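You operate a simulated robot arm through the tools that you are given. There is no shell and no other tool.

You run a simulated robot arm. Do the job below in one go: nothing can be reset, and whatever is moved stays where it is left.

## Task
Top the tub up to its line, dip the green pad, squeeze it out and put it back.
Fine: shut the blue lever; hold the yellow lever down, fingers clear; back on the green mat.

It is judged by the outcome, as a careful person would: the job done as asked, and still so three seconds after it is handed in. It fails if anything else is knocked over, pushed out of place, dropped, spilled or broken.

## Robot
A 6-joint arm with a two-finger parallel gripper, fixed in place. Base frame: the origin is on the floor under the middle of its stand, x ahead of it, y to its left, z up; the work surface is at about z = 0.762. Units: m, degrees, N and s.
With the tool pointing down near the work surface it reaches from about 0.3 to 0.74 m from the base axis. Its first joint turns from -66.0 to 66.0 degrees. Payload 2.45 kg.
The TCP is the grasp point between the finger pads, 0.024 m short of the fingertips. In the tool frame z runs along the fingers and y along their closing line. Largest opening 0.068 m; finger width 0.017, thickness 0.01; the body of the gripper, 0.04 by 0.07 m, starts 0.041 m behind the TCP.
Orientation is that of the tool frame in the base frame, as a unit quaternion [x, y, z, w]. With the fingers straight down and closing along the base's y, the tool's x points along the base's -x, its y along +y and its z along -z.

## Interface
- The arm moves only by the tool servo_tool. Its argument "increments" is a list of rows, each an object of numbers (a shift or turn left out is 0, a gripper value left out holds the last): "tx", "ty", "tz": the shift along the base's x, y, z in m; "wx", "wy", "wz": the turn, a rotation vector about the base's x, y, z in degrees; "fingers": the closure in counts, from 0 (fully open) to 255 (shut). In form: [{"tx": .., "ty": .., "tz": .., "wx": .., "wy": .., "wz": .., "fingers": ..}, ...]. A call has 1 to 20 rows; each row shifts and turns the commanded pose from where the row before left it. Each row takes 0.2 s and may step no farther than 0.05 m and 8.6 degrees from the row before; otherwise, or with a gripper value out of range, the whole call is refused. A pose out of reach is approached as far as the arm can. The call stops where the force on the tool passes 90 N (or 10 N more than at its start, if that is more) or the arm is blocked; 0.2 s more then pass. The fingers move at their own pace (about 0.108 m/s each) and stop on an object; they squeeze with about 39 N. The grip force told is the motor's: it shows also when the fingers shut on nothing. Time passes only in rows, and 0.2 s behind the last, so rows that do not move let the fingers close. The reply holds the time, the measured pose of the TCP, the force on the tool along the base axes, the opening and the grip force, in the units named above and with some noise, with the torque about the TCP (base axes, N m) and any sound that the robot's microphone picked up.
- Cameras (640 x 400 px; columns grow to the right, rows downward): "scene" is fixed at [0.1432, 0.3964, 1.4706]; the picture's right is [-0.92, -0.39, 0.00], its down [-0.20, 0.48, -0.86] and it looks along [0.33, -0.79, -0.52] (base axes); focal length 333 px, centre (320, 200). "wrist" rides on the gripper at [0.084, 0.011, -0.075] in the tool frame; the picture's right is [-0.13, 0.99, 0.00], its down [-0.60, -0.08, -0.79] and it looks along [-0.79, -0.10, 0.61] (tool axes); focal length 251 px, centre (320, 200). There is no depth. A picture from a camera that has moved, and an enlarged one, comes with that camera's place and axes in the base frame and with its lens.
- camera(camera): a new picture of that camera. No time passes.
- close_up(camera, box): a new picture of the part [left, top, right, bottom] of that camera's present view, enlarged. No time passes.
- job_done(): hands the job in; it is judged then, once.

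Places have to be worked out from the pictures, the camera data and where the tool is seen. Open the gripper and draw the arm clear of the work before you hand the job in, unless the task says otherwise.

The tools are called after ">>>" by a JSON object that holds its "fn" and its "kwargs". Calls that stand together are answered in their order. servo_tool: Moves the arm, as the interface text tells. Its arguments: {"type":"object","properties":{"increments":{"type":"array"}},"required":["increments"]} The other tools are called the same way: camera (camera) takes a picture; close_up (camera, box) takes an enlarged picture of a part of a camera's view; job_done () hands the job in.

At the start:

```text
t: 0.0
ee_pos: [0.3327, -0.281, 1.1777]
tool_rot: [0.0, 1.0, 0.001, 0.0]
contact_force: [0.7, 0.3, -0.7]
ft_torque: [-0.01, 0.01, 0.01]
finger_gap: 0.0681
finger_force: 0.2
```

scene: 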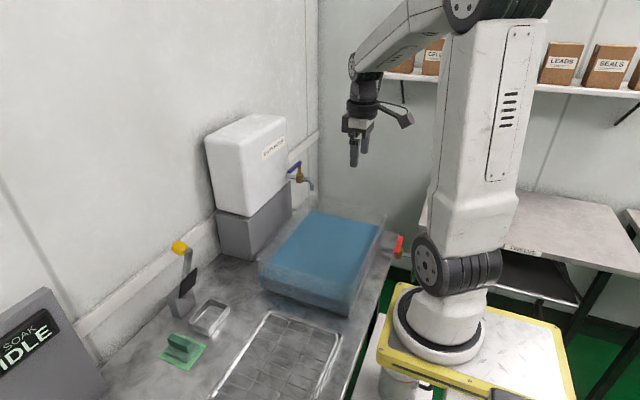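
wrist: 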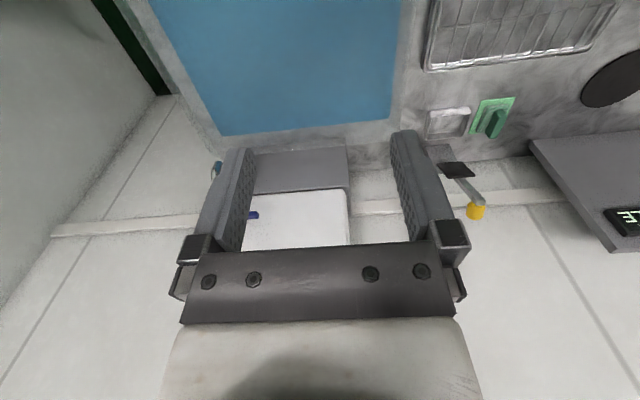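

I start by looking closely at the scene before moving: the tub, the levers, the green pad and the panel.

>>> {"fn": "close_up", "kwargs": {"camera": "scene", "box": [140, 200, 420, 375]}}

>>> {"fn": "close_up", "kwargs": {"camera": "scene", "box": [190, 100, 350, 200]}}

>>> {"fn": "close_up", "kwargs": {"camera": "scene", "box": [0, 225, 280, 400]}}

>>> {"fn": "close_up", "kwargs": {"camera": "wrist", "box": [400, 60, 640, 260]}}

```text
2.29 times, centred on (280, 288) of scene
camera zoom: at [0.1432, 0.3964, 1.4706], right [-0.92, -0.39, 0.0], down [-0.2, 0.48, -0.86], along [0.33, -0.79, -0.52], focal length 762 px, centre (411, 0)
```

zoom: 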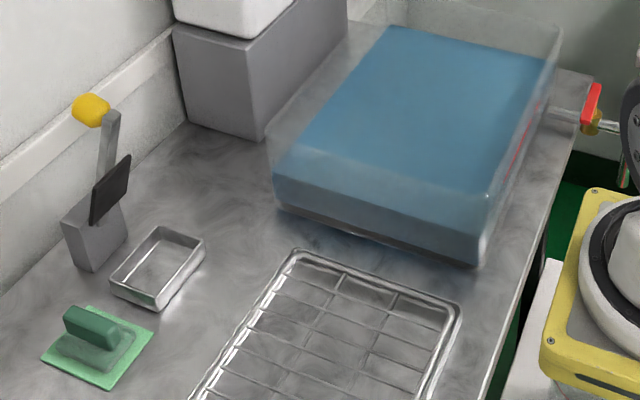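

```text
4.00 times, centred on (270, 150) of scene
camera zoom: at [0.1432, 0.3964, 1.4706], right [-0.92, -0.39, 0.0], down [-0.2, 0.48, -0.86], along [0.33, -0.79, -0.52], focal length 1333 px, centre (520, 400)
```

zoom: 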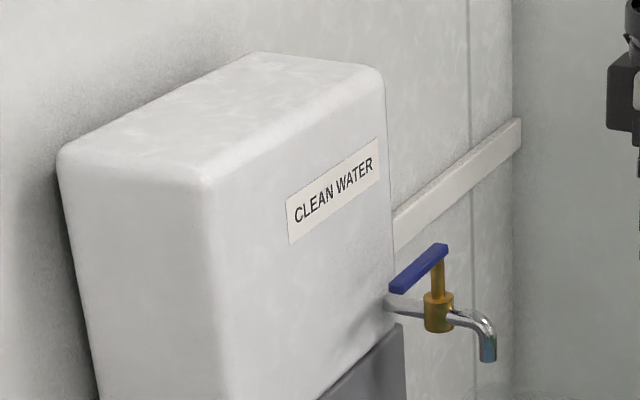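

```text
2.29 times, centred on (140, 312) of scene
camera zoom: at [0.1432, 0.3964, 1.4706], right [-0.92, -0.39, 0.0], down [-0.2, 0.48, -0.86], along [0.33, -0.79, -0.52], focal length 762 px, centre (731, -57)
```

zoom: 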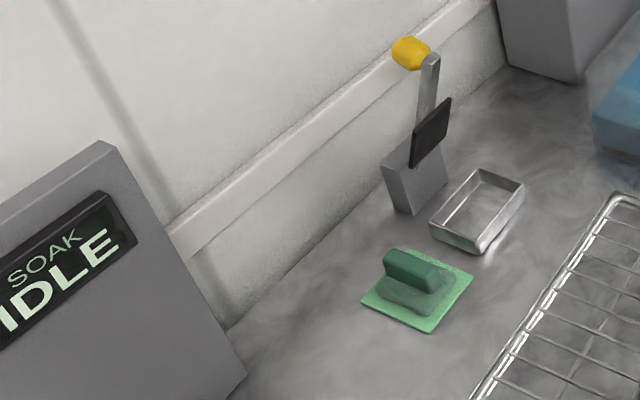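

```text
2.00 times, centred on (520, 160) of wrist
camera zoom: at [0.248, -0.2717, 1.2519], right [0.13, 0.99, 0.0], down [0.6, -0.08, 0.79], along [0.79, -0.1, -0.61], focal length 503 px, centre (-80, 280)
```

zoom: 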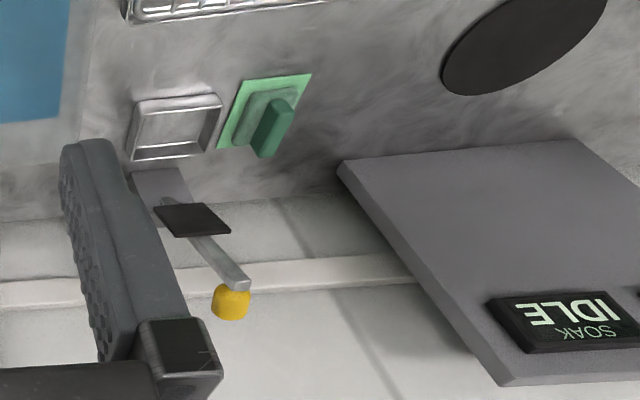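

The blue tap lever sits square to its pipe, so it is probably shut. The red line on the tub side and the red valve need a closer look before I plan the fill.

>>> {"fn": "close_up", "kwargs": {"camera": "scene", "box": [320, 190, 420, 320]}}

>>> {"fn": "close_up", "kwargs": {"camera": "scene", "box": [250, 190, 400, 320]}}

>>> {"fn": "close_up", "kwargs": {"camera": "scene", "box": [280, 150, 330, 200]}}

>>> {"fn": "close_up", "kwargs": {"camera": "wrist", "box": [140, 0, 420, 250]}}

>>> {"fn": "close_up", "kwargs": {"camera": "scene", "box": [0, 280, 110, 400]}}

```text
3.08 times, centred on (370, 255) of scene
camera zoom: at [0.1432, 0.3964, 1.4706], right [-0.92, -0.39, 0.0], down [-0.2, 0.48, -0.86], along [0.33, -0.79, -0.52], focal length 1025 px, centre (166, 31)
```

zoom: 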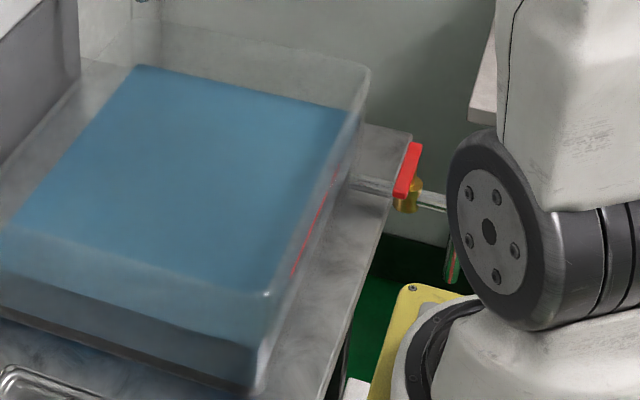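

```text
3.08 times, centred on (325, 255) of scene
camera zoom: at [0.1432, 0.3964, 1.4706], right [-0.92, -0.39, 0.0], down [-0.2, 0.48, -0.86], along [0.33, -0.79, -0.52], focal length 1025 px, centre (305, 31)
```

zoom: 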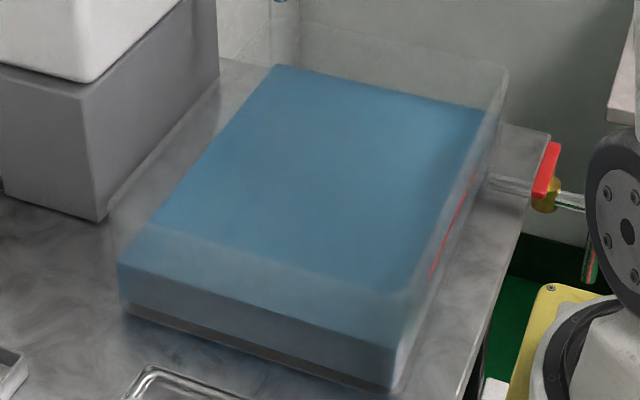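

```text
8.00 times, centred on (305, 175) of scene
camera zoom: at [0.1432, 0.3964, 1.4706], right [-0.92, -0.39, 0.0], down [-0.2, 0.48, -0.86], along [0.33, -0.79, -0.52], focal length 2666 px, centre (440, 400)
```

zoom: 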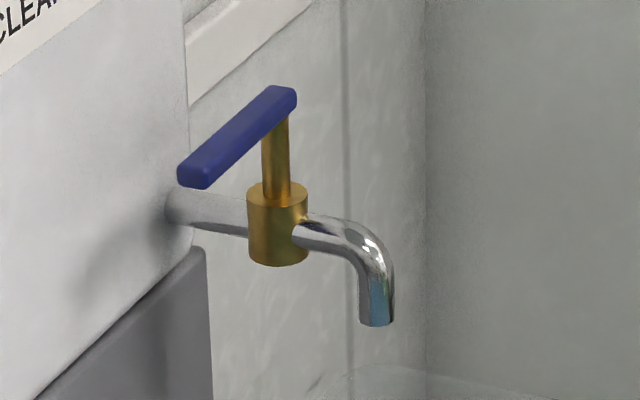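

```text
1.60 times, centred on (280, 125) of wrist
camera zoom: at [0.248, -0.2717, 1.2519], right [0.13, 0.99, 0.0], down [0.6, -0.08, 0.79], along [0.79, -0.1, -0.61], focal length 402 px, centre (384, 320)
```

zoom: 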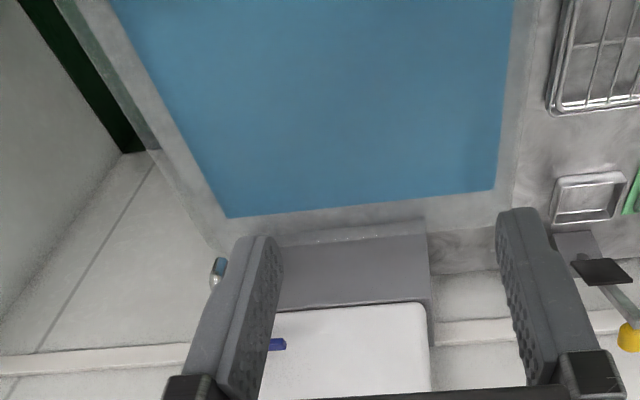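

```text
3.33 times, centred on (55, 340) of scene
camera zoom: at [0.1432, 0.3964, 1.4706], right [-0.92, -0.39, 0.0], down [-0.2, 0.48, -0.86], along [0.33, -0.79, -0.52], focal length 1111 px, centre (1203, -267)
```

zoom: 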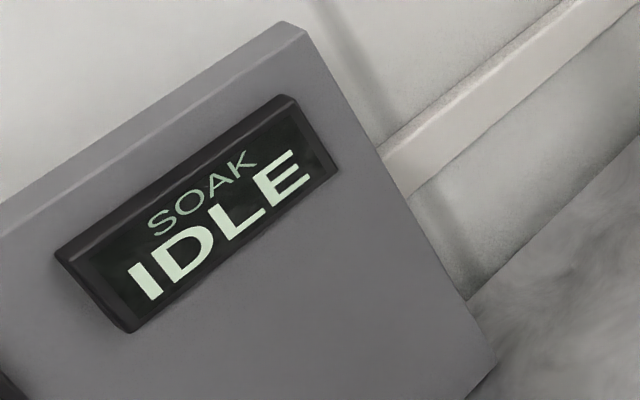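

I need the exact water level against the red line, so I zoom further on the tub's near wall.

>>> {"fn": "close_up", "kwargs": {"camera": "scene", "box": [340, 200, 410, 250]}}

>>> {"fn": "close_up", "kwargs": {"camera": "scene", "box": [320, 250, 390, 320]}}

>>> {"fn": "close_up", "kwargs": {"camera": "scene", "box": [250, 250, 320, 310]}}

```text
8.00 times, centred on (375, 225) of scene
camera zoom: at [0.1432, 0.3964, 1.4706], right [-0.92, -0.39, 0.0], down [-0.2, 0.48, -0.86], along [0.33, -0.79, -0.52], focal length 2666 px, centre (-120, 0)
```

zoom: 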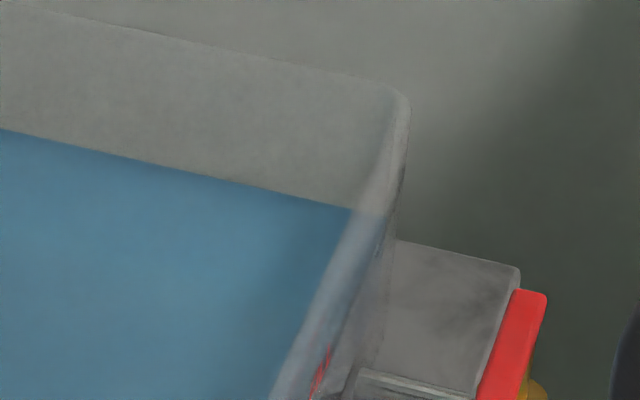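

```text
5.71 times, centred on (355, 285) of scene
camera zoom: at [0.1432, 0.3964, 1.4706], right [-0.92, -0.39, 0.0], down [-0.2, 0.48, -0.86], along [0.33, -0.79, -0.52], focal length 1904 px, centre (120, -286)
```

zoom: 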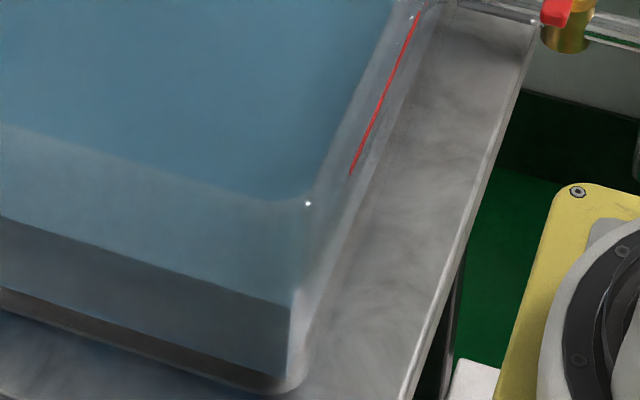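

```text
6.67 times, centred on (285, 280) of scene
camera zoom: at [0.1432, 0.3964, 1.4706], right [-0.92, -0.39, 0.0], down [-0.2, 0.48, -0.86], along [0.33, -0.79, -0.52], focal length 2221 px, centre (553, -333)
```

zoom: 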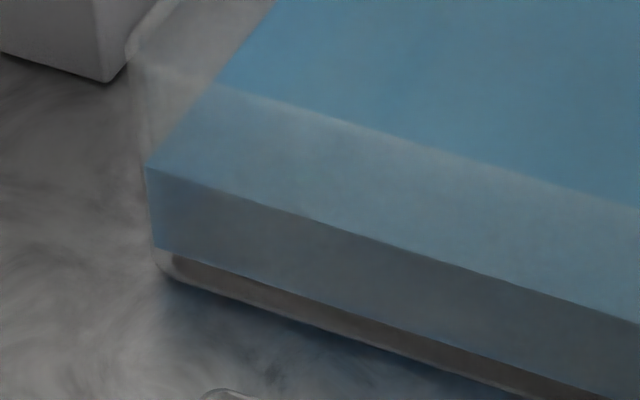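

The water reads about z≈0.81 and the line about z≈0.83, with the tap spout over the tub's far corner near (0.55, -0.49). I shift the arm slowly over the tub, staying high, to see the tap and line with the wrist camera.

>>> {"fn": "servo_tool", "kwargs": {"increments": [{"tx": 0.0, "ty": -0.04}, {"tx": 0.0, "ty": -0.04}, {"tx": 0.0, "ty": -0.04}, {"tx": 0.0, "ty": -0.04}, {}]}}

>>> {"fn": "camera", "kwargs": {"camera": "wrist"}}

>>> {"fn": "camera", "kwargs": {"camera": "scene"}}

```text
t: 1.2
ee_pos: [0.3324, -0.4434, 1.1788]
tool_rot: [0.001, 1.0, -0.001, 0.0]
contact_force: [0.1, -0.1, -0.9]
ft_torque: [0.01, -0.01, 0.05]
finger_gap: 0.0679
finger_force: 0.1
```

```text
taken
camera wrist: at [0.249, -0.4326, 1.253], right [0.13, 0.99, 0.0], down [0.6, -0.08, 0.79], along [0.79, -0.1, -0.61], focal length 251 px, centre (320, 200)
```

wrist: 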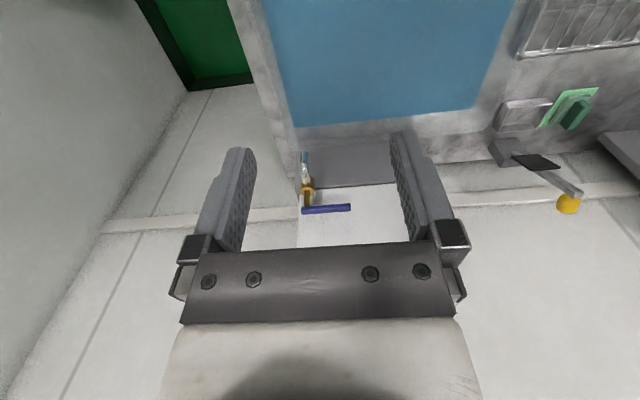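

```text
taken
```

scene: 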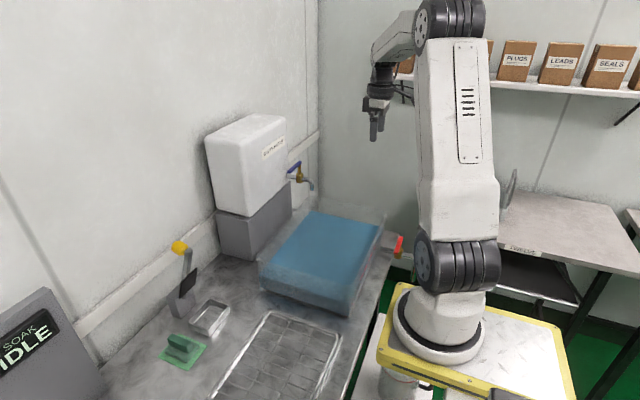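

Now I can see the tap, spout and lever between the fingers; I enlarge it for triangulation.

>>> {"fn": "close_up", "kwargs": {"camera": "wrist", "box": [260, 120, 400, 240]}}

>>> {"fn": "close_up", "kwargs": {"camera": "wrist", "box": [470, 60, 640, 230]}}

```text
3.33 times, centred on (330, 180) of wrist
camera zoom: at [0.249, -0.4326, 1.253], right [0.13, 0.99, 0.0], down [0.6, -0.08, 0.79], along [0.79, -0.1, -0.61], focal length 838 px, centre (287, 267)
```

zoom: 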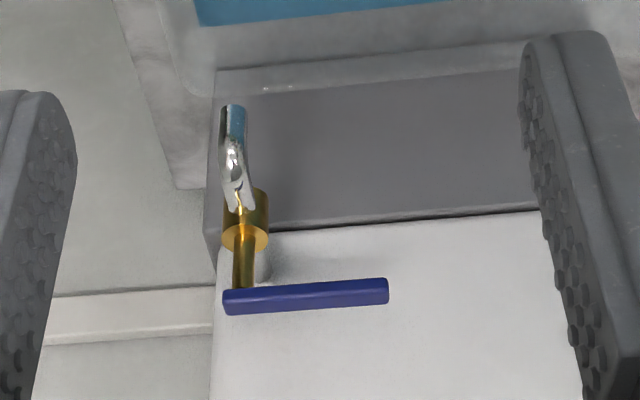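

```text
2.35 times, centred on (555, 145) of wrist
camera zoom: at [0.249, -0.4326, 1.253], right [0.13, 0.99, 0.0], down [0.6, -0.08, 0.79], along [0.79, -0.1, -0.61], focal length 592 px, centre (-233, 329)
```

zoom: 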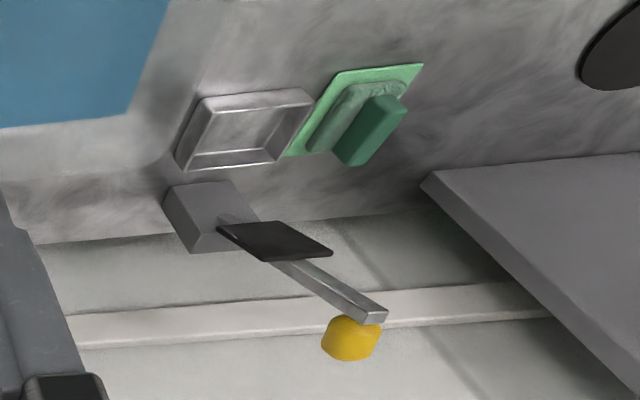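

From both views I get: blue handle x≈0.595, y from -0.51 (pivot ≈-0.50) to -0.426, z≈1.006; spout end about (0.551, -0.50, 0.91). Now I move in front of the tub with the camera turned towards -y, to compare the water with the line at a grazing angle.

>>> {"fn": "servo_tool", "kwargs": {"increments": [{"tx": 0.008, "ty": 0.04, "wz": -8.2}, {"tx": 0.008, "ty": 0.04, "wz": -8.2}, {"tx": 0.008, "ty": 0.04, "wz": -8.2}, {"tx": 0.008, "ty": 0.04, "wz": -8.2}, {"tx": 0.008, "ty": 0.04, "wz": -8.2}, {"tx": 0.008, "ty": 0.04, "wz": -8.2}, {"tx": 0.008, "ty": 0.04, "wz": -8.2}, {"tx": 0.008, "ty": 0.04, "wz": -8.2}, {"tx": 0.008, "ty": 0.04, "wz": -8.2}, {"tx": 0.008, "ty": 0.04, "wz": -8.2}, {"tx": 0.008, "ty": 0.04, "wz": -8.2}, {}]}}

>>> {"fn": "camera", "kwargs": {"camera": "wrist"}}

```text
t: 3.8
ee_pos: [0.4192, -0.0031, 1.1793]
tool_rot: [0.709, 0.706, 0.0, 0.0]
contact_force: [-0.7, -0.2, -0.3]
ft_torque: [-0.01, 0.0, 0.0]
finger_gap: 0.068
finger_force: 0.1
```

```text
taken
camera wrist: at [0.4306, 0.0809, 1.2528], right [0.99, -0.13, 0.0], down [-0.08, -0.6, 0.79], along [-0.11, -0.79, -0.61], focal length 251 px, centre (320, 200)
```

wrist: 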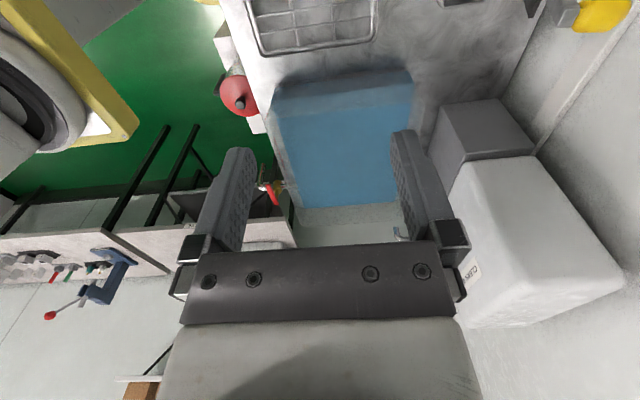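

The view works. I lower and tip the camera up to look nearly level at the tub's front, staying clear of the tub and rack.

>>> {"fn": "servo_tool", "kwargs": {"increments": [{"tz": -0.04, "wx": -7.5}, {"tz": -0.04, "wx": -7.5}, {"tz": -0.04, "wx": -7.5}, {"tz": -0.04, "wx": -7.5}, {"tz": -0.04, "ty": 0.02}, {"tz": -0.03, "ty": 0.02}, {}]}}

>>> {"fn": "camera", "kwargs": {"camera": "wrist"}}

>>> {"fn": "camera", "kwargs": {"camera": "scene"}}

```text
t: 5.4
ee_pos: [0.422, 0.0367, 0.9471]
tool_rot: [0.684, 0.682, -0.182, 0.183]
contact_force: [0.0, 0.5, -0.3]
ft_torque: [0.02, 0.0, 0.02]
finger_gap: 0.0679
finger_force: 0.1
```

```text
taken
camera wrist: at [0.4326, 0.1472, 0.9696], right [0.99, -0.11, 0.07], down [-0.08, -0.13, 0.99], along [-0.1, -0.99, -0.13], focal length 251 px, centre (320, 200)
```

wrist: 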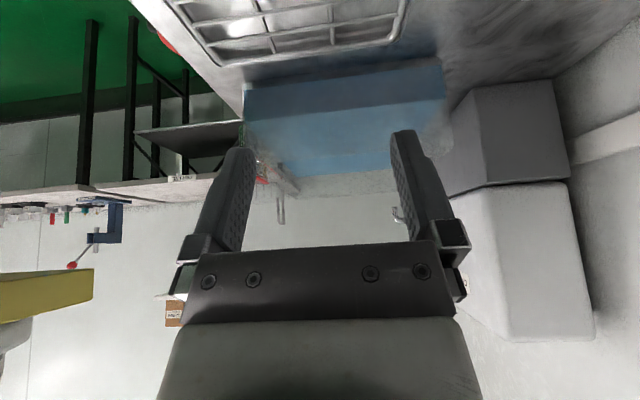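

```text
taken
```

scene: 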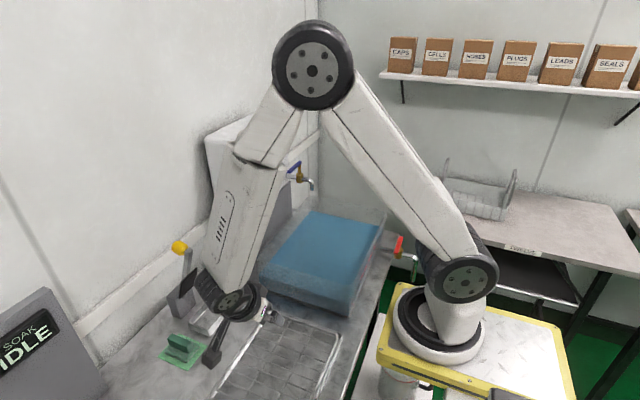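

I enlarge the tub in this view, then decide how to shift to bring the line between the fingers.

>>> {"fn": "close_up", "kwargs": {"camera": "wrist", "box": [220, 50, 460, 210]}}

>>> {"fn": "servo_tool", "kwargs": {"increments": [{"tx": -0.04}, {"tx": -0.04, "tz": -0.02}, {"tx": -0.02, "tz": -0.03}, {}]}}

>>> {"fn": "close_up", "kwargs": {"camera": "wrist", "box": [180, 40, 460, 240]}}

```text
2.50 times, centred on (340, 130) of wrist
camera zoom: at [0.4326, 0.1472, 0.9696], right [0.99, -0.11, 0.07], down [-0.08, -0.13, 0.99], along [-0.1, -0.99, -0.13], focal length 629 px, centre (270, 375)
```

zoom: 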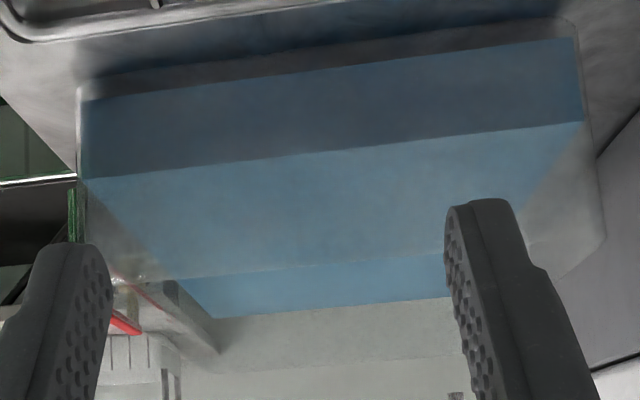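

```text
t: 6.4
ee_pos: [0.3299, 0.0398, 0.9123]
tool_rot: [0.685, 0.682, -0.185, 0.18]
contact_force: [-0.5, -0.3, 0.8]
ft_torque: [-0.01, -0.02, 0.01]
finger_gap: 0.068
finger_force: 0.0
out of reach, approached as far as the arm can: row 3
```

```text
2.00 times, centred on (320, 140) of wrist
camera zoom: at [0.3416, 0.1507, 0.9346], right [0.99, -0.12, 0.06], down [-0.07, -0.13, 0.99], along [-0.11, -0.99, -0.14], focal length 503 px, centre (320, 320)
```

zoom: 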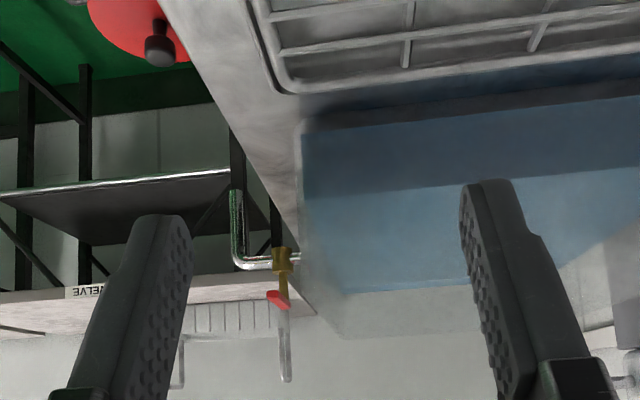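

The arm reached its inner limit there, and the -x wall is edge-on from this side. I back off, turn 45° more and look diagonally across the tub at the wall carrying the line.

>>> {"fn": "servo_tool", "kwargs": {"increments": [{"tx": 0.03, "tz": 0.015, "wz": -7.5}, {"tx": 0.03, "ty": -0.02, "tz": 0.015, "wz": -7.5}, {"tx": 0.03, "ty": -0.03, "wz": -7.5}, {"tx": 0.03, "ty": -0.03, "wz": -7.5}, {"tx": 0.013, "ty": -0.03, "wz": -7.5}, {"ty": -0.03, "wz": -7.5}, {}]}}

>>> {"fn": "camera", "kwargs": {"camera": "wrist"}}

```text
t: 8.0
ee_pos: [0.4631, -0.0962, 0.9404]
tool_rot: [0.893, 0.367, -0.239, 0.099]
contact_force: [0.3, 0.5, 0.3]
ft_torque: [0.0, 0.03, -0.01]
finger_gap: 0.0679
finger_force: 0.0
```

```text
taken
camera wrist: at [0.5492, -0.0284, 0.962], right [0.62, -0.78, 0.07], down [-0.15, -0.03, 0.99], along [-0.77, -0.62, -0.13], focal length 251 px, centre (320, 200)
```

wrist: 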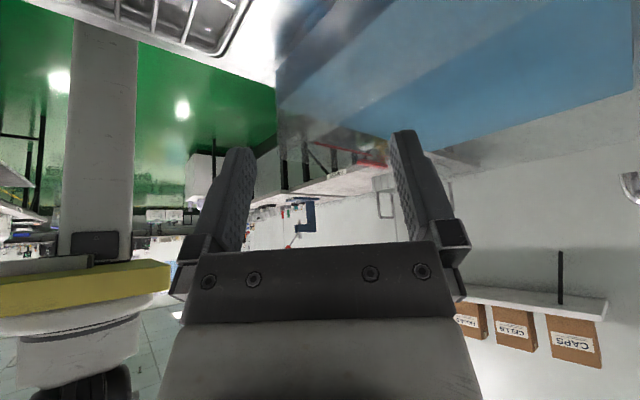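

>>> {"fn": "close_up", "kwargs": {"camera": "wrist", "box": [260, 60, 460, 200]}}

```text
2.86 times, centred on (360, 130) of wrist
camera zoom: at [0.5492, -0.0284, 0.962], right [0.62, -0.78, 0.07], down [-0.15, -0.03, 0.99], along [-0.77, -0.62, -0.13], focal length 718 px, centre (206, 400)
```

zoom: 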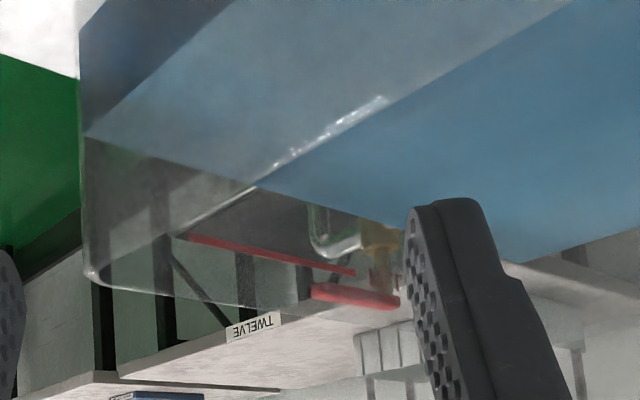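

Clear view now: the red line (x≈0.293, z≈0.840) lies about 33 mm above the present water (z≈0.807). Next I raise, straighten the tool, shut the fingers and go towards the blue lever, testing reach at a safe height first.

>>> {"fn": "servo_tool", "kwargs": {"increments": [{"tz": 0.045, "wx": 5.3, "wy": -5.3, "fingers": 255}, {"tz": 0.045, "wx": 5.3, "wy": -5.3}, {"tz": 0.045, "wx": 5.3, "wy": -5.3}, {"tz": 0.045, "wx": 5.3, "wy": -5.3}, {"ty": -0.022, "wz": 8.25}, {"ty": -0.022, "wz": 8.25}, {"ty": -0.022, "wz": 8.25}, {"ty": -0.022, "wz": 8.25}, {"ty": -0.022, "wz": 8.25}, {"ty": -0.022, "wz": 8.25}, {"ty": -0.022, "wz": 8.25}, {"ty": -0.022, "wz": 8.25}, {"ty": -0.022, "wz": 8.25}, {"ty": -0.022, "wz": 8.25}, {"ty": -0.022, "wz": 8.25}, {"ty": -0.022, "wz": 8.25}, {}]}}

>>> {"fn": "camera", "kwargs": {"camera": "wrist"}}

>>> {"fn": "camera", "kwargs": {"camera": "scene"}}

```text
t: 11.6
ee_pos: [0.4633, -0.3608, 1.1203]
tool_rot: [0.31, 0.951, 0.0, 0.001]
contact_force: [0.5, -0.6, 0.2]
ft_torque: [0.03, 0.0, -0.02]
finger_gap: 0.0
finger_force: 23.9
```

```text
taken
camera wrist: at [0.4022, -0.3035, 1.1942], right [0.69, 0.73, 0.0], down [0.44, -0.42, 0.79], along [0.58, -0.55, -0.61], focal length 251 px, centre (320, 200)
```

wrist: 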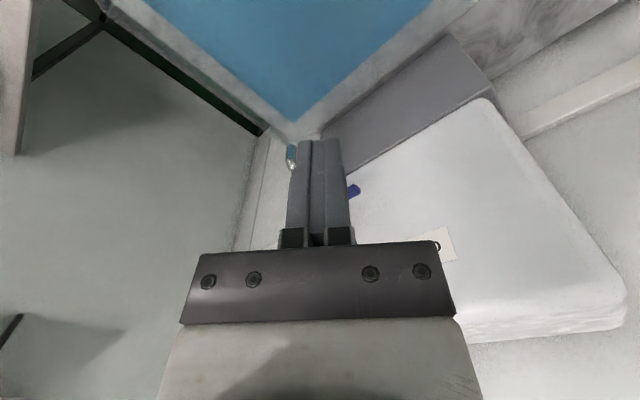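

```text
taken
```

scene: 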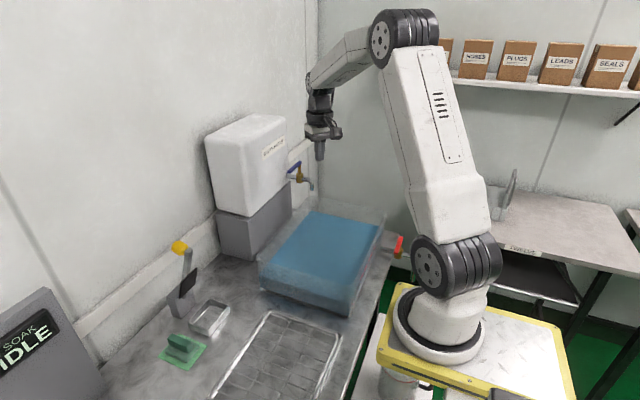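

The scene camera still sees the whole tub. I turn the tool to yaw 0, tip the fingers 20° outward for reach and tank clearance, and move above the gap behind the blue lever.

>>> {"fn": "servo_tool", "kwargs": {"increments": [{"tx": 0.012, "ty": -0.01, "wz": 7.2}, {"tx": 0.012, "ty": -0.01, "wz": 7.2}, {"tx": 0.012, "ty": -0.01, "wz": 7.2}, {"tx": 0.012, "ty": -0.01, "wz": 7.2}, {"tx": 0.012, "ty": -0.01, "wz": 7.2}, {"wy": -6.7}, {"wy": -6.7}, {"wy": -6.7}, {"tx": 0.02, "ty": -0.01}, {"tx": 0.02, "ty": -0.01}, {"tx": 0.02, "ty": -0.006}, {}]}}

>>> {"fn": "camera", "kwargs": {"camera": "wrist"}}

>>> {"fn": "close_up", "kwargs": {"camera": "scene", "box": [250, 80, 390, 210]}}

```text
t: 14.2
ee_pos: [0.5838, -0.4373, 1.1196]
tool_rot: [0.002, 0.985, 0.001, 0.174]
contact_force: [-1.0, 0.1, 0.2]
ft_torque: [-0.02, 0.0, -0.01]
finger_gap: 0.0
finger_force: 23.2
```

```text
taken
camera wrist: at [0.479, -0.427, 1.1607], right [0.12, 0.99, 0.05], down [0.29, -0.08, 0.95], along [0.95, -0.11, -0.3], focal length 251 px, centre (320, 200)
```

wrist: 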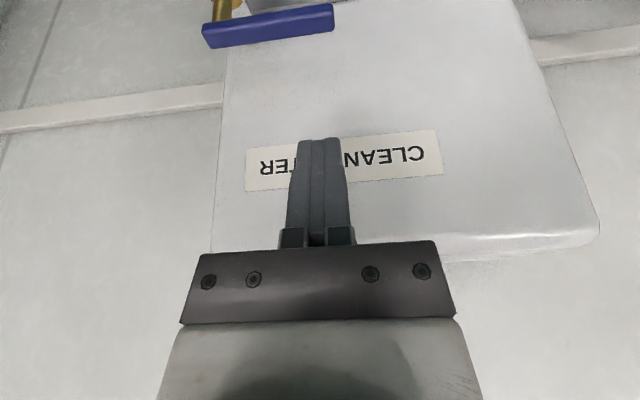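

```text
3.08 times, centred on (320, 145) of scene
camera zoom: at [0.1432, 0.3964, 1.4706], right [-0.92, -0.39, 0.0], down [-0.2, 0.48, -0.86], along [0.33, -0.79, -0.52], focal length 1025 px, centre (320, 369)
```

zoom: 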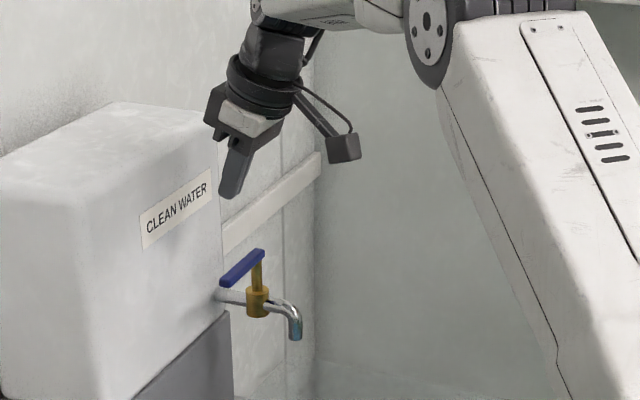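

Triangulated: handle at x≈0.595, y -0.51…-0.427, z≈1.008; tank face x≈0.644. I go to x=0.619, y=-0.440 and descend into the gap between handle and tank in small steps.

>>> {"fn": "servo_tool", "kwargs": {"increments": [{"tx": 0.018, "ty": -0.002}, {"tx": 0.017, "ty": -0.001}, {}, {"tz": -0.03}, {"tz": -0.025}, {}]}}

>>> {"fn": "close_up", "kwargs": {"camera": "scene", "box": [260, 100, 360, 200]}}

>>> {"fn": "camera", "kwargs": {"camera": "wrist"}}

```text
t: 15.6
ee_pos: [0.6188, -0.4411, 1.0663]
tool_rot: [0.001, 0.985, 0.0, 0.175]
contact_force: [0.4, 0.7, -0.2]
ft_torque: [-0.01, 0.04, -0.01]
finger_gap: 0.0
finger_force: 23.7
```

```text
4.00 times, centred on (310, 150) of scene
camera zoom: at [0.1432, 0.3964, 1.4706], right [-0.92, -0.39, 0.0], down [-0.2, 0.48, -0.86], along [0.33, -0.79, -0.52], focal length 1333 px, centre (360, 400)
```

zoom: 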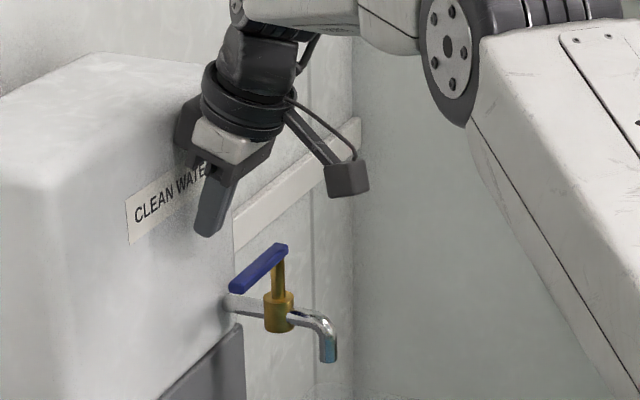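

```text
taken
camera wrist: at [0.5135, -0.4303, 1.1062], right [0.12, 0.99, 0.04], down [0.29, -0.08, 0.95], along [0.95, -0.11, -0.3], focal length 251 px, centre (320, 200)
```

wrist: 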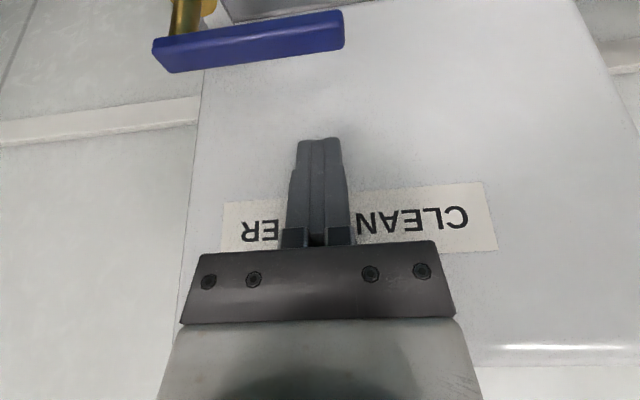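

No contact so far and the finger lines up behind the lever. I continue down to tip level just below the handle.

>>> {"fn": "servo_tool", "kwargs": {"increments": [{"tz": -0.015}, {"tz": -0.015}, {"tz": -0.014}, {"tz": -0.013}, {}]}}

>>> {"fn": "close_up", "kwargs": {"camera": "scene", "box": [260, 100, 360, 200]}}

>>> {"fn": "camera", "kwargs": {"camera": "wrist"}}

```text
t: 16.8
ee_pos: [0.6196, -0.4398, 1.0078]
tool_rot: [0.002, 0.985, 0.0, 0.175]
contact_force: [0.7, -0.4, -0.5]
ft_torque: [0.0, -0.01, -0.01]
finger_gap: 0.0
finger_force: 23.3
```

```text
4.00 times, centred on (310, 150) of scene
camera zoom: at [0.1432, 0.3964, 1.4706], right [-0.92, -0.39, 0.0], down [-0.2, 0.48, -0.86], along [0.33, -0.79, -0.52], focal length 1333 px, centre (360, 400)
```

zoom: 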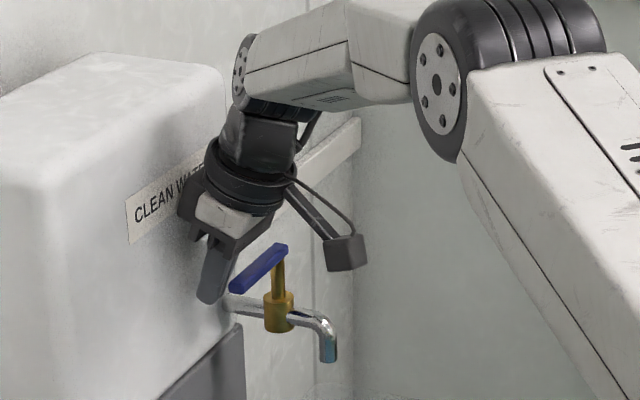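

```text
taken
camera wrist: at [0.5144, -0.4288, 1.0485], right [0.12, 0.99, 0.05], down [0.29, -0.08, 0.95], along [0.95, -0.1, -0.3], focal length 251 px, centre (320, 200)
```

wrist: 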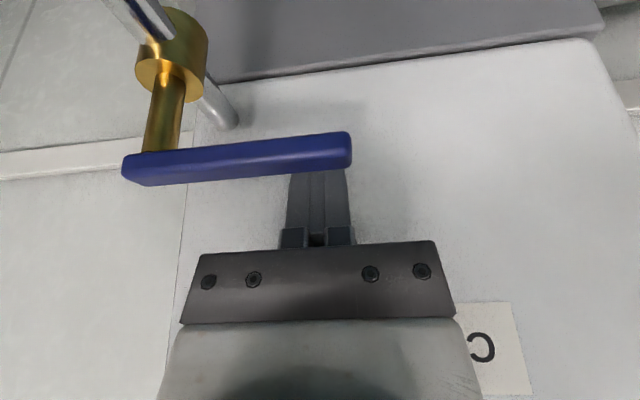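

The finger is behind the lever with no contact force. I sweep it along an arc about the stem (≈(0.595, -0.498)), first 50° of the turn, watching for water.

>>> {"fn": "servo_tool", "kwargs": {"increments": [{"tx": -0.0096}, {"tx": -0.0103, "ty": 0.0017}, {"tx": -0.0104}, {"tx": -0.0103, "ty": -0.0019}, {"tx": -0.0098, "ty": -0.0037}, {"tx": -0.009, "ty": -0.0053}]}}

>>> {"fn": "close_up", "kwargs": {"camera": "scene", "box": [260, 100, 360, 200]}}

>>> {"fn": "camera", "kwargs": {"camera": "wrist"}}

>>> {"fn": "close_up", "kwargs": {"camera": "scene", "box": [320, 250, 390, 320]}}

```text
t: 18.2
ee_pos: [0.559, -0.4498, 1.0095]
tool_rot: [0.002, 0.985, 0.0, 0.174]
contact_force: [0.3, -0.3, -0.3]
ft_torque: [0.04, 0.02, -0.04]
finger_gap: 0.0001
finger_force: 23.7
```

```text
4.00 times, centred on (310, 150) of scene
camera zoom: at [0.1432, 0.3964, 1.4706], right [-0.92, -0.39, 0.0], down [-0.2, 0.48, -0.86], along [0.33, -0.79, -0.52], focal length 1333 px, centre (360, 400)
```

zoom: 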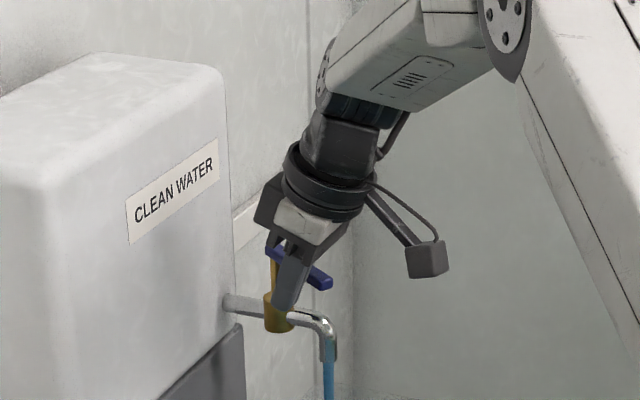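

```text
taken
camera wrist: at [0.4539, -0.4392, 1.0496], right [0.12, 0.99, 0.05], down [0.29, -0.08, 0.95], along [0.95, -0.11, -0.3], focal length 251 px, centre (320, 200)
```

wrist: 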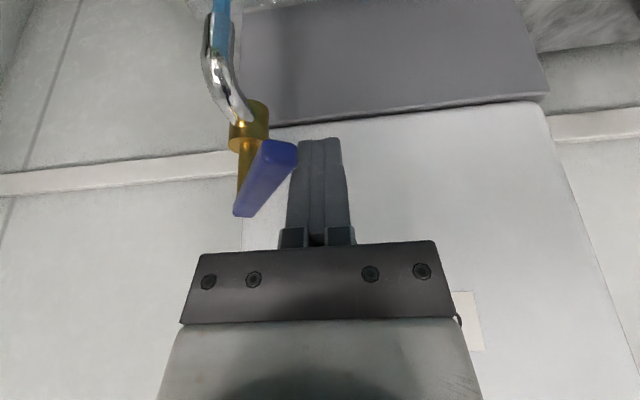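

```text
5.71 times, centred on (355, 285) of scene
camera zoom: at [0.1432, 0.3964, 1.4706], right [-0.92, -0.39, 0.0], down [-0.2, 0.48, -0.86], along [0.33, -0.79, -0.52], focal length 1904 px, centre (120, -286)
```

zoom: 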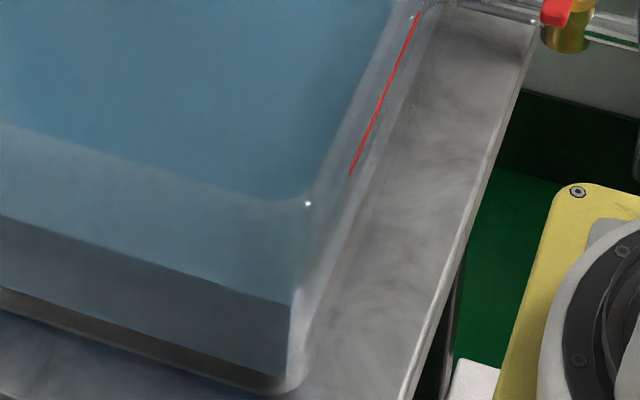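

Water is running into the tub with the lever about 60° open. While it fills I lift over the lever and set the finger on its other side, ready to shut it, checking the fill rate.

>>> {"fn": "servo_tool", "kwargs": {"increments": [{"ty": 0.005, "tz": 0.03}, {"tz": 0.03}, {"tx": -0.02, "ty": -0.025}, {"tx": -0.012, "ty": -0.03}]}}

>>> {"fn": "close_up", "kwargs": {"camera": "scene", "box": [320, 250, 390, 320]}}

>>> {"fn": "close_up", "kwargs": {"camera": "scene", "box": [260, 100, 360, 200]}}

>>> {"fn": "camera", "kwargs": {"camera": "wrist"}}

```text
t: 19.2
ee_pos: [0.5274, -0.4997, 1.069]
tool_rot: [0.001, 0.985, 0.0, 0.175]
contact_force: [-0.4, -0.2, -0.1]
ft_torque: [0.01, 0.02, -0.01]
finger_gap: 0.0001
finger_force: 23.7
```

```text
5.71 times, centred on (355, 285) of scene
camera zoom: at [0.1432, 0.3964, 1.4706], right [-0.92, -0.39, 0.0], down [-0.2, 0.48, -0.86], along [0.33, -0.79, -0.52], focal length 1904 px, centre (120, -286)
```

zoom: 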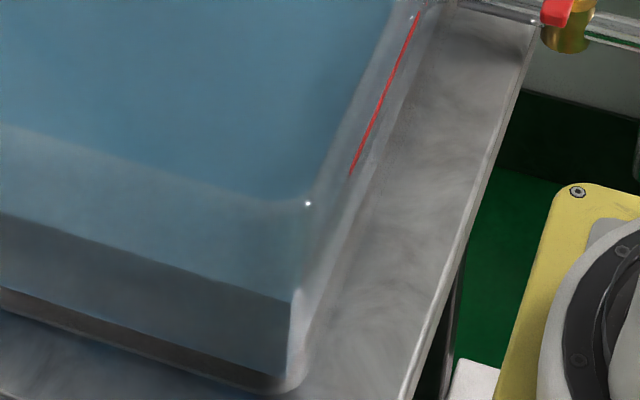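

```text
4.00 times, centred on (310, 150) of scene
camera zoom: at [0.1432, 0.3964, 1.4706], right [-0.92, -0.39, 0.0], down [-0.2, 0.48, -0.86], along [0.33, -0.79, -0.52], focal length 1333 px, centre (360, 400)
```

zoom: 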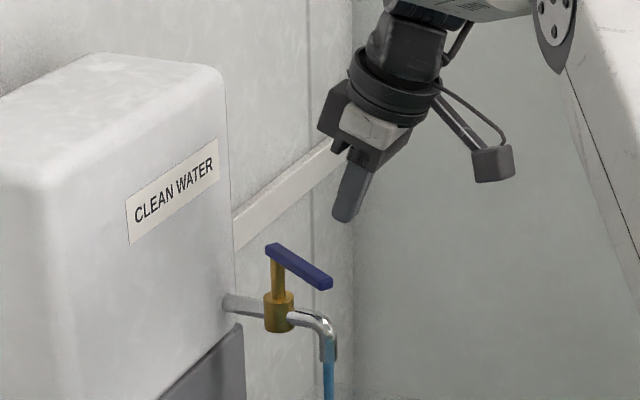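

```text
taken
camera wrist: at [0.4226, -0.489, 1.1102], right [0.12, 0.99, 0.05], down [0.29, -0.08, 0.95], along [0.95, -0.1, -0.3], focal length 251 px, centre (320, 200)
```

wrist: 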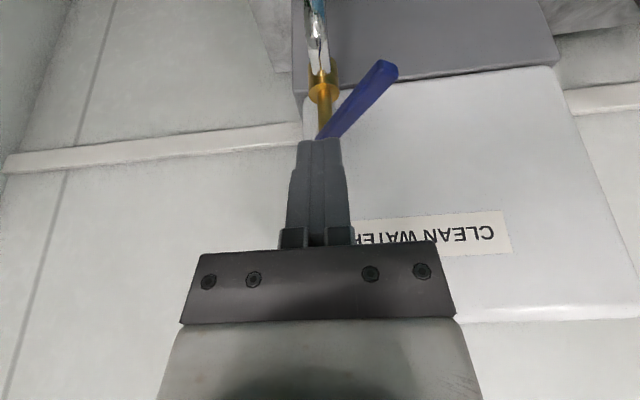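

The level is rising roughly 1.5–2 mm/s, so about 17 s more is needed. I lower the finger beside the lever on the closing side and wait a couple of seconds, then measure again.

>>> {"fn": "servo_tool", "kwargs": {"increments": [{"tx": 0.005, "ty": 0.003, "tz": -0.02}, {"tz": -0.02}, {"tz": -0.021}, {}, {}, {}, {}, {}, {}, {}, {}, {}]}}

>>> {"fn": "close_up", "kwargs": {"camera": "scene", "box": [320, 250, 390, 320]}}

>>> {"fn": "close_up", "kwargs": {"camera": "scene", "box": [260, 100, 360, 200]}}

>>> {"fn": "camera", "kwargs": {"camera": "wrist"}}

```text
t: 21.8
ee_pos: [0.5325, -0.4959, 1.0074]
tool_rot: [0.002, 0.985, 0.0, 0.174]
contact_force: [0.6, -0.6, -0.9]
ft_torque: [-0.01, 0.0, -0.01]
finger_gap: 0.0
finger_force: 24.1
```

```text
5.71 times, centred on (355, 285) of scene
camera zoom: at [0.1432, 0.3964, 1.4706], right [-0.92, -0.39, 0.0], down [-0.2, 0.48, -0.86], along [0.33, -0.79, -0.52], focal length 1904 px, centre (120, -286)
```

zoom: 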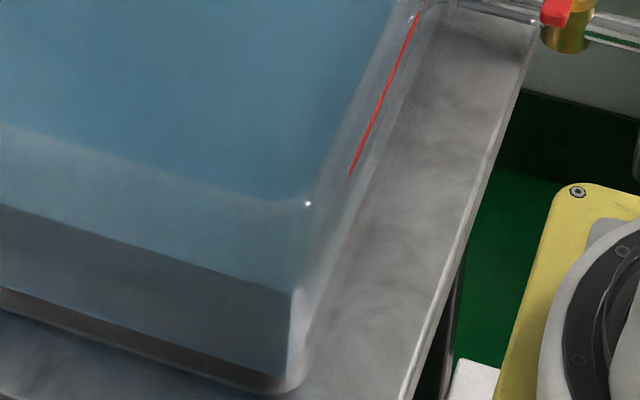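

```text
4.00 times, centred on (310, 150) of scene
camera zoom: at [0.1432, 0.3964, 1.4706], right [-0.92, -0.39, 0.0], down [-0.2, 0.48, -0.86], along [0.33, -0.79, -0.52], focal length 1333 px, centre (360, 400)
```

zoom: 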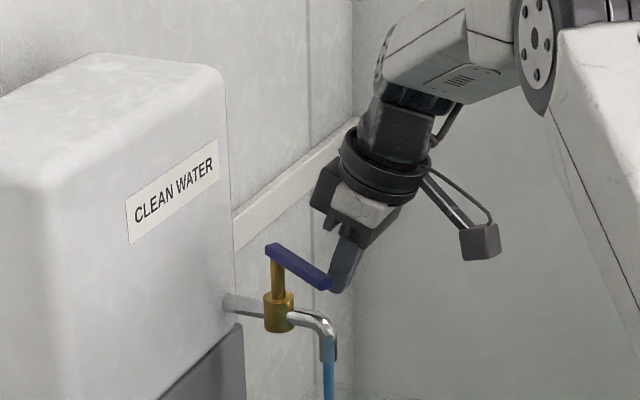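

```text
taken
camera wrist: at [0.4284, -0.4857, 1.0485], right [0.12, 0.99, 0.05], down [0.29, -0.08, 0.95], along [0.95, -0.11, -0.3], focal length 251 px, centre (320, 200)
```

wrist: 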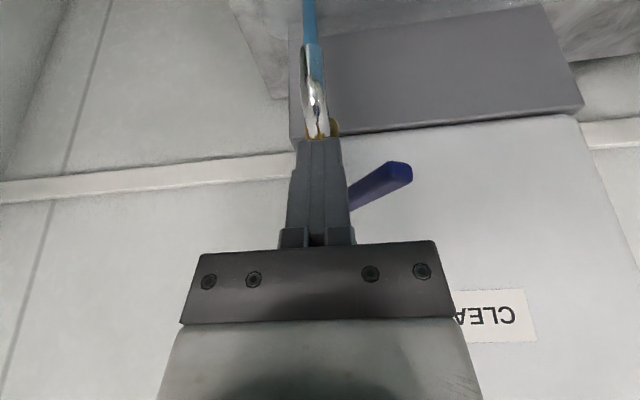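

Now about 2.4 mm/s; roughly 24 mm to go. I wait about 3 s and measure with a tighter zoom.

>>> {"fn": "servo_tool", "kwargs": {"increments": [{}, {}, {}, {}, {}, {}, {}, {}, {}, {}, {}, {}, {}, {}]}}

>>> {"fn": "close_up", "kwargs": {"camera": "scene", "box": [320, 250, 390, 320]}}

>>> {"fn": "close_up", "kwargs": {"camera": "scene", "box": [340, 280, 380, 320]}}

>>> {"fn": "close_up", "kwargs": {"camera": "scene", "box": [250, 250, 320, 310]}}

```text
t: 24.8
ee_pos: [0.5336, -0.496, 1.0083]
tool_rot: [0.001, 0.985, 0.0, 0.174]
contact_force: [0.1, 0.3, -0.6]
ft_torque: [-0.01, -0.04, 0.04]
finger_gap: 0.0
finger_force: 23.8
```

```text
5.71 times, centred on (355, 285) of scene
camera zoom: at [0.1432, 0.3964, 1.4706], right [-0.92, -0.39, 0.0], down [-0.2, 0.48, -0.86], along [0.33, -0.79, -0.52], focal length 1904 px, centre (120, -286)
```

zoom: 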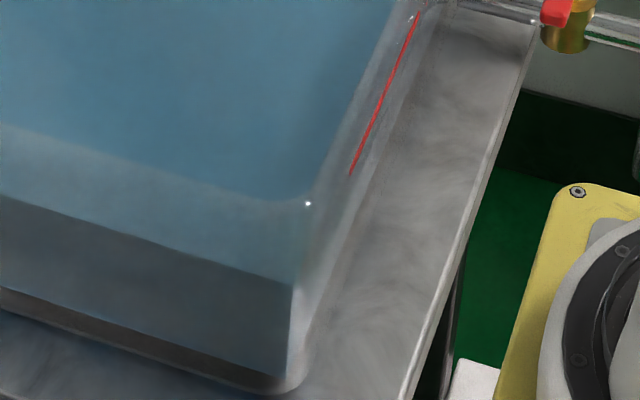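

```text
10.00 times, centred on (360, 300) of scene
camera zoom: at [0.1432, 0.3964, 1.4706], right [-0.92, -0.39, 0.0], down [-0.2, 0.48, -0.86], along [0.33, -0.79, -0.52], focal length 3332 px, centre (-80, -800)
```

zoom: 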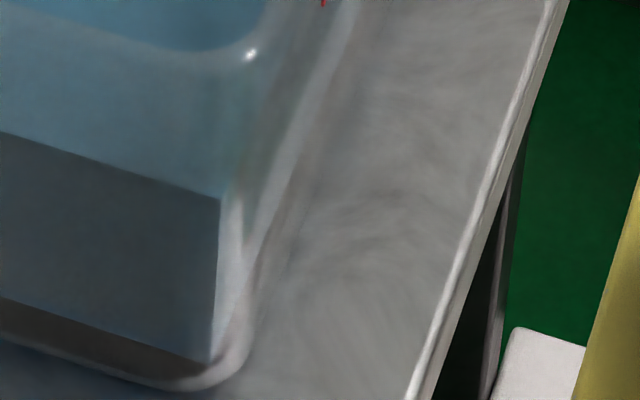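

```text
6.67 times, centred on (285, 280) of scene
camera zoom: at [0.1432, 0.3964, 1.4706], right [-0.92, -0.39, 0.0], down [-0.2, 0.48, -0.86], along [0.33, -0.79, -0.52], focal length 2221 px, centre (553, -333)
```

zoom: 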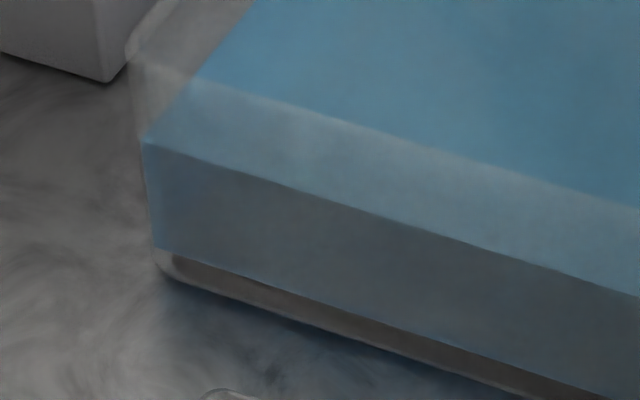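

Level now ≈0.821 (about 1.8 mm/s), 19 mm short of the line. I wait 4 s more.

>>> {"fn": "servo_tool", "kwargs": {"increments": [{}, {}, {}, {}, {}, {}, {}, {}, {}, {}, {}, {}, {}, {}, {}, {}, {}, {}, {}, {}]}}

>>> {"fn": "close_up", "kwargs": {"camera": "scene", "box": [340, 280, 380, 320]}}

>>> {"fn": "close_up", "kwargs": {"camera": "scene", "box": [250, 250, 320, 310]}}

>>> {"fn": "close_up", "kwargs": {"camera": "scene", "box": [355, 230, 405, 290]}}

```text
t: 29.0
ee_pos: [0.5328, -0.4968, 1.0074]
tool_rot: [0.003, 0.985, -0.001, 0.174]
contact_force: [-0.7, -0.3, -0.8]
ft_torque: [-0.03, 0.01, 0.01]
finger_gap: 0.0001
finger_force: 23.9
```

```text
10.00 times, centred on (360, 300) of scene
camera zoom: at [0.1432, 0.3964, 1.4706], right [-0.92, -0.39, 0.0], down [-0.2, 0.48, -0.86], along [0.33, -0.79, -0.52], focal length 3332 px, centre (-80, -800)
```

zoom: 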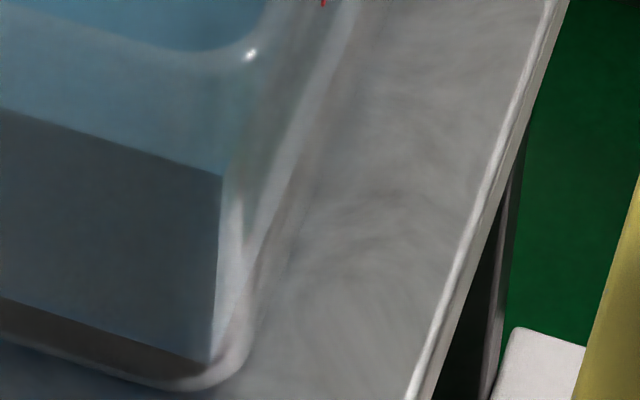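

```text
6.67 times, centred on (285, 280) of scene
camera zoom: at [0.1432, 0.3964, 1.4706], right [-0.92, -0.39, 0.0], down [-0.2, 0.48, -0.86], along [0.33, -0.79, -0.52], focal length 2221 px, centre (553, -333)
```

zoom: 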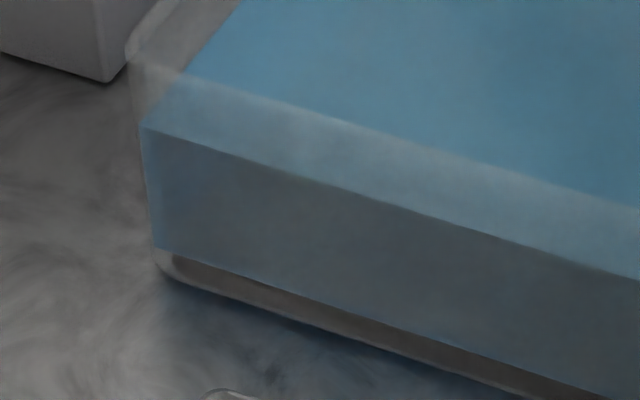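

```text
6.67 times, centred on (380, 260) of scene
camera zoom: at [0.1432, 0.3964, 1.4706], right [-0.92, -0.39, 0.0], down [-0.2, 0.48, -0.86], along [0.33, -0.79, -0.52], focal length 2221 px, centre (-80, -200)
```

zoom: 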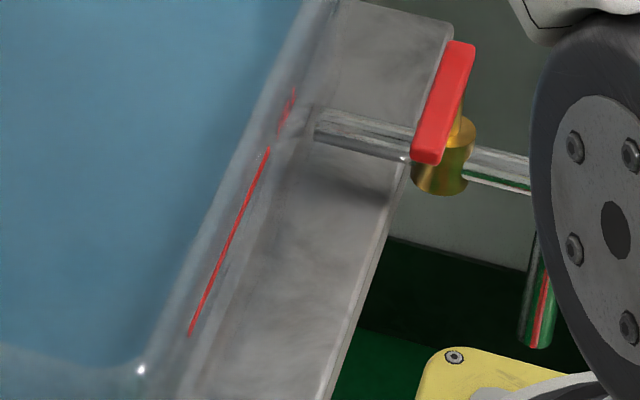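

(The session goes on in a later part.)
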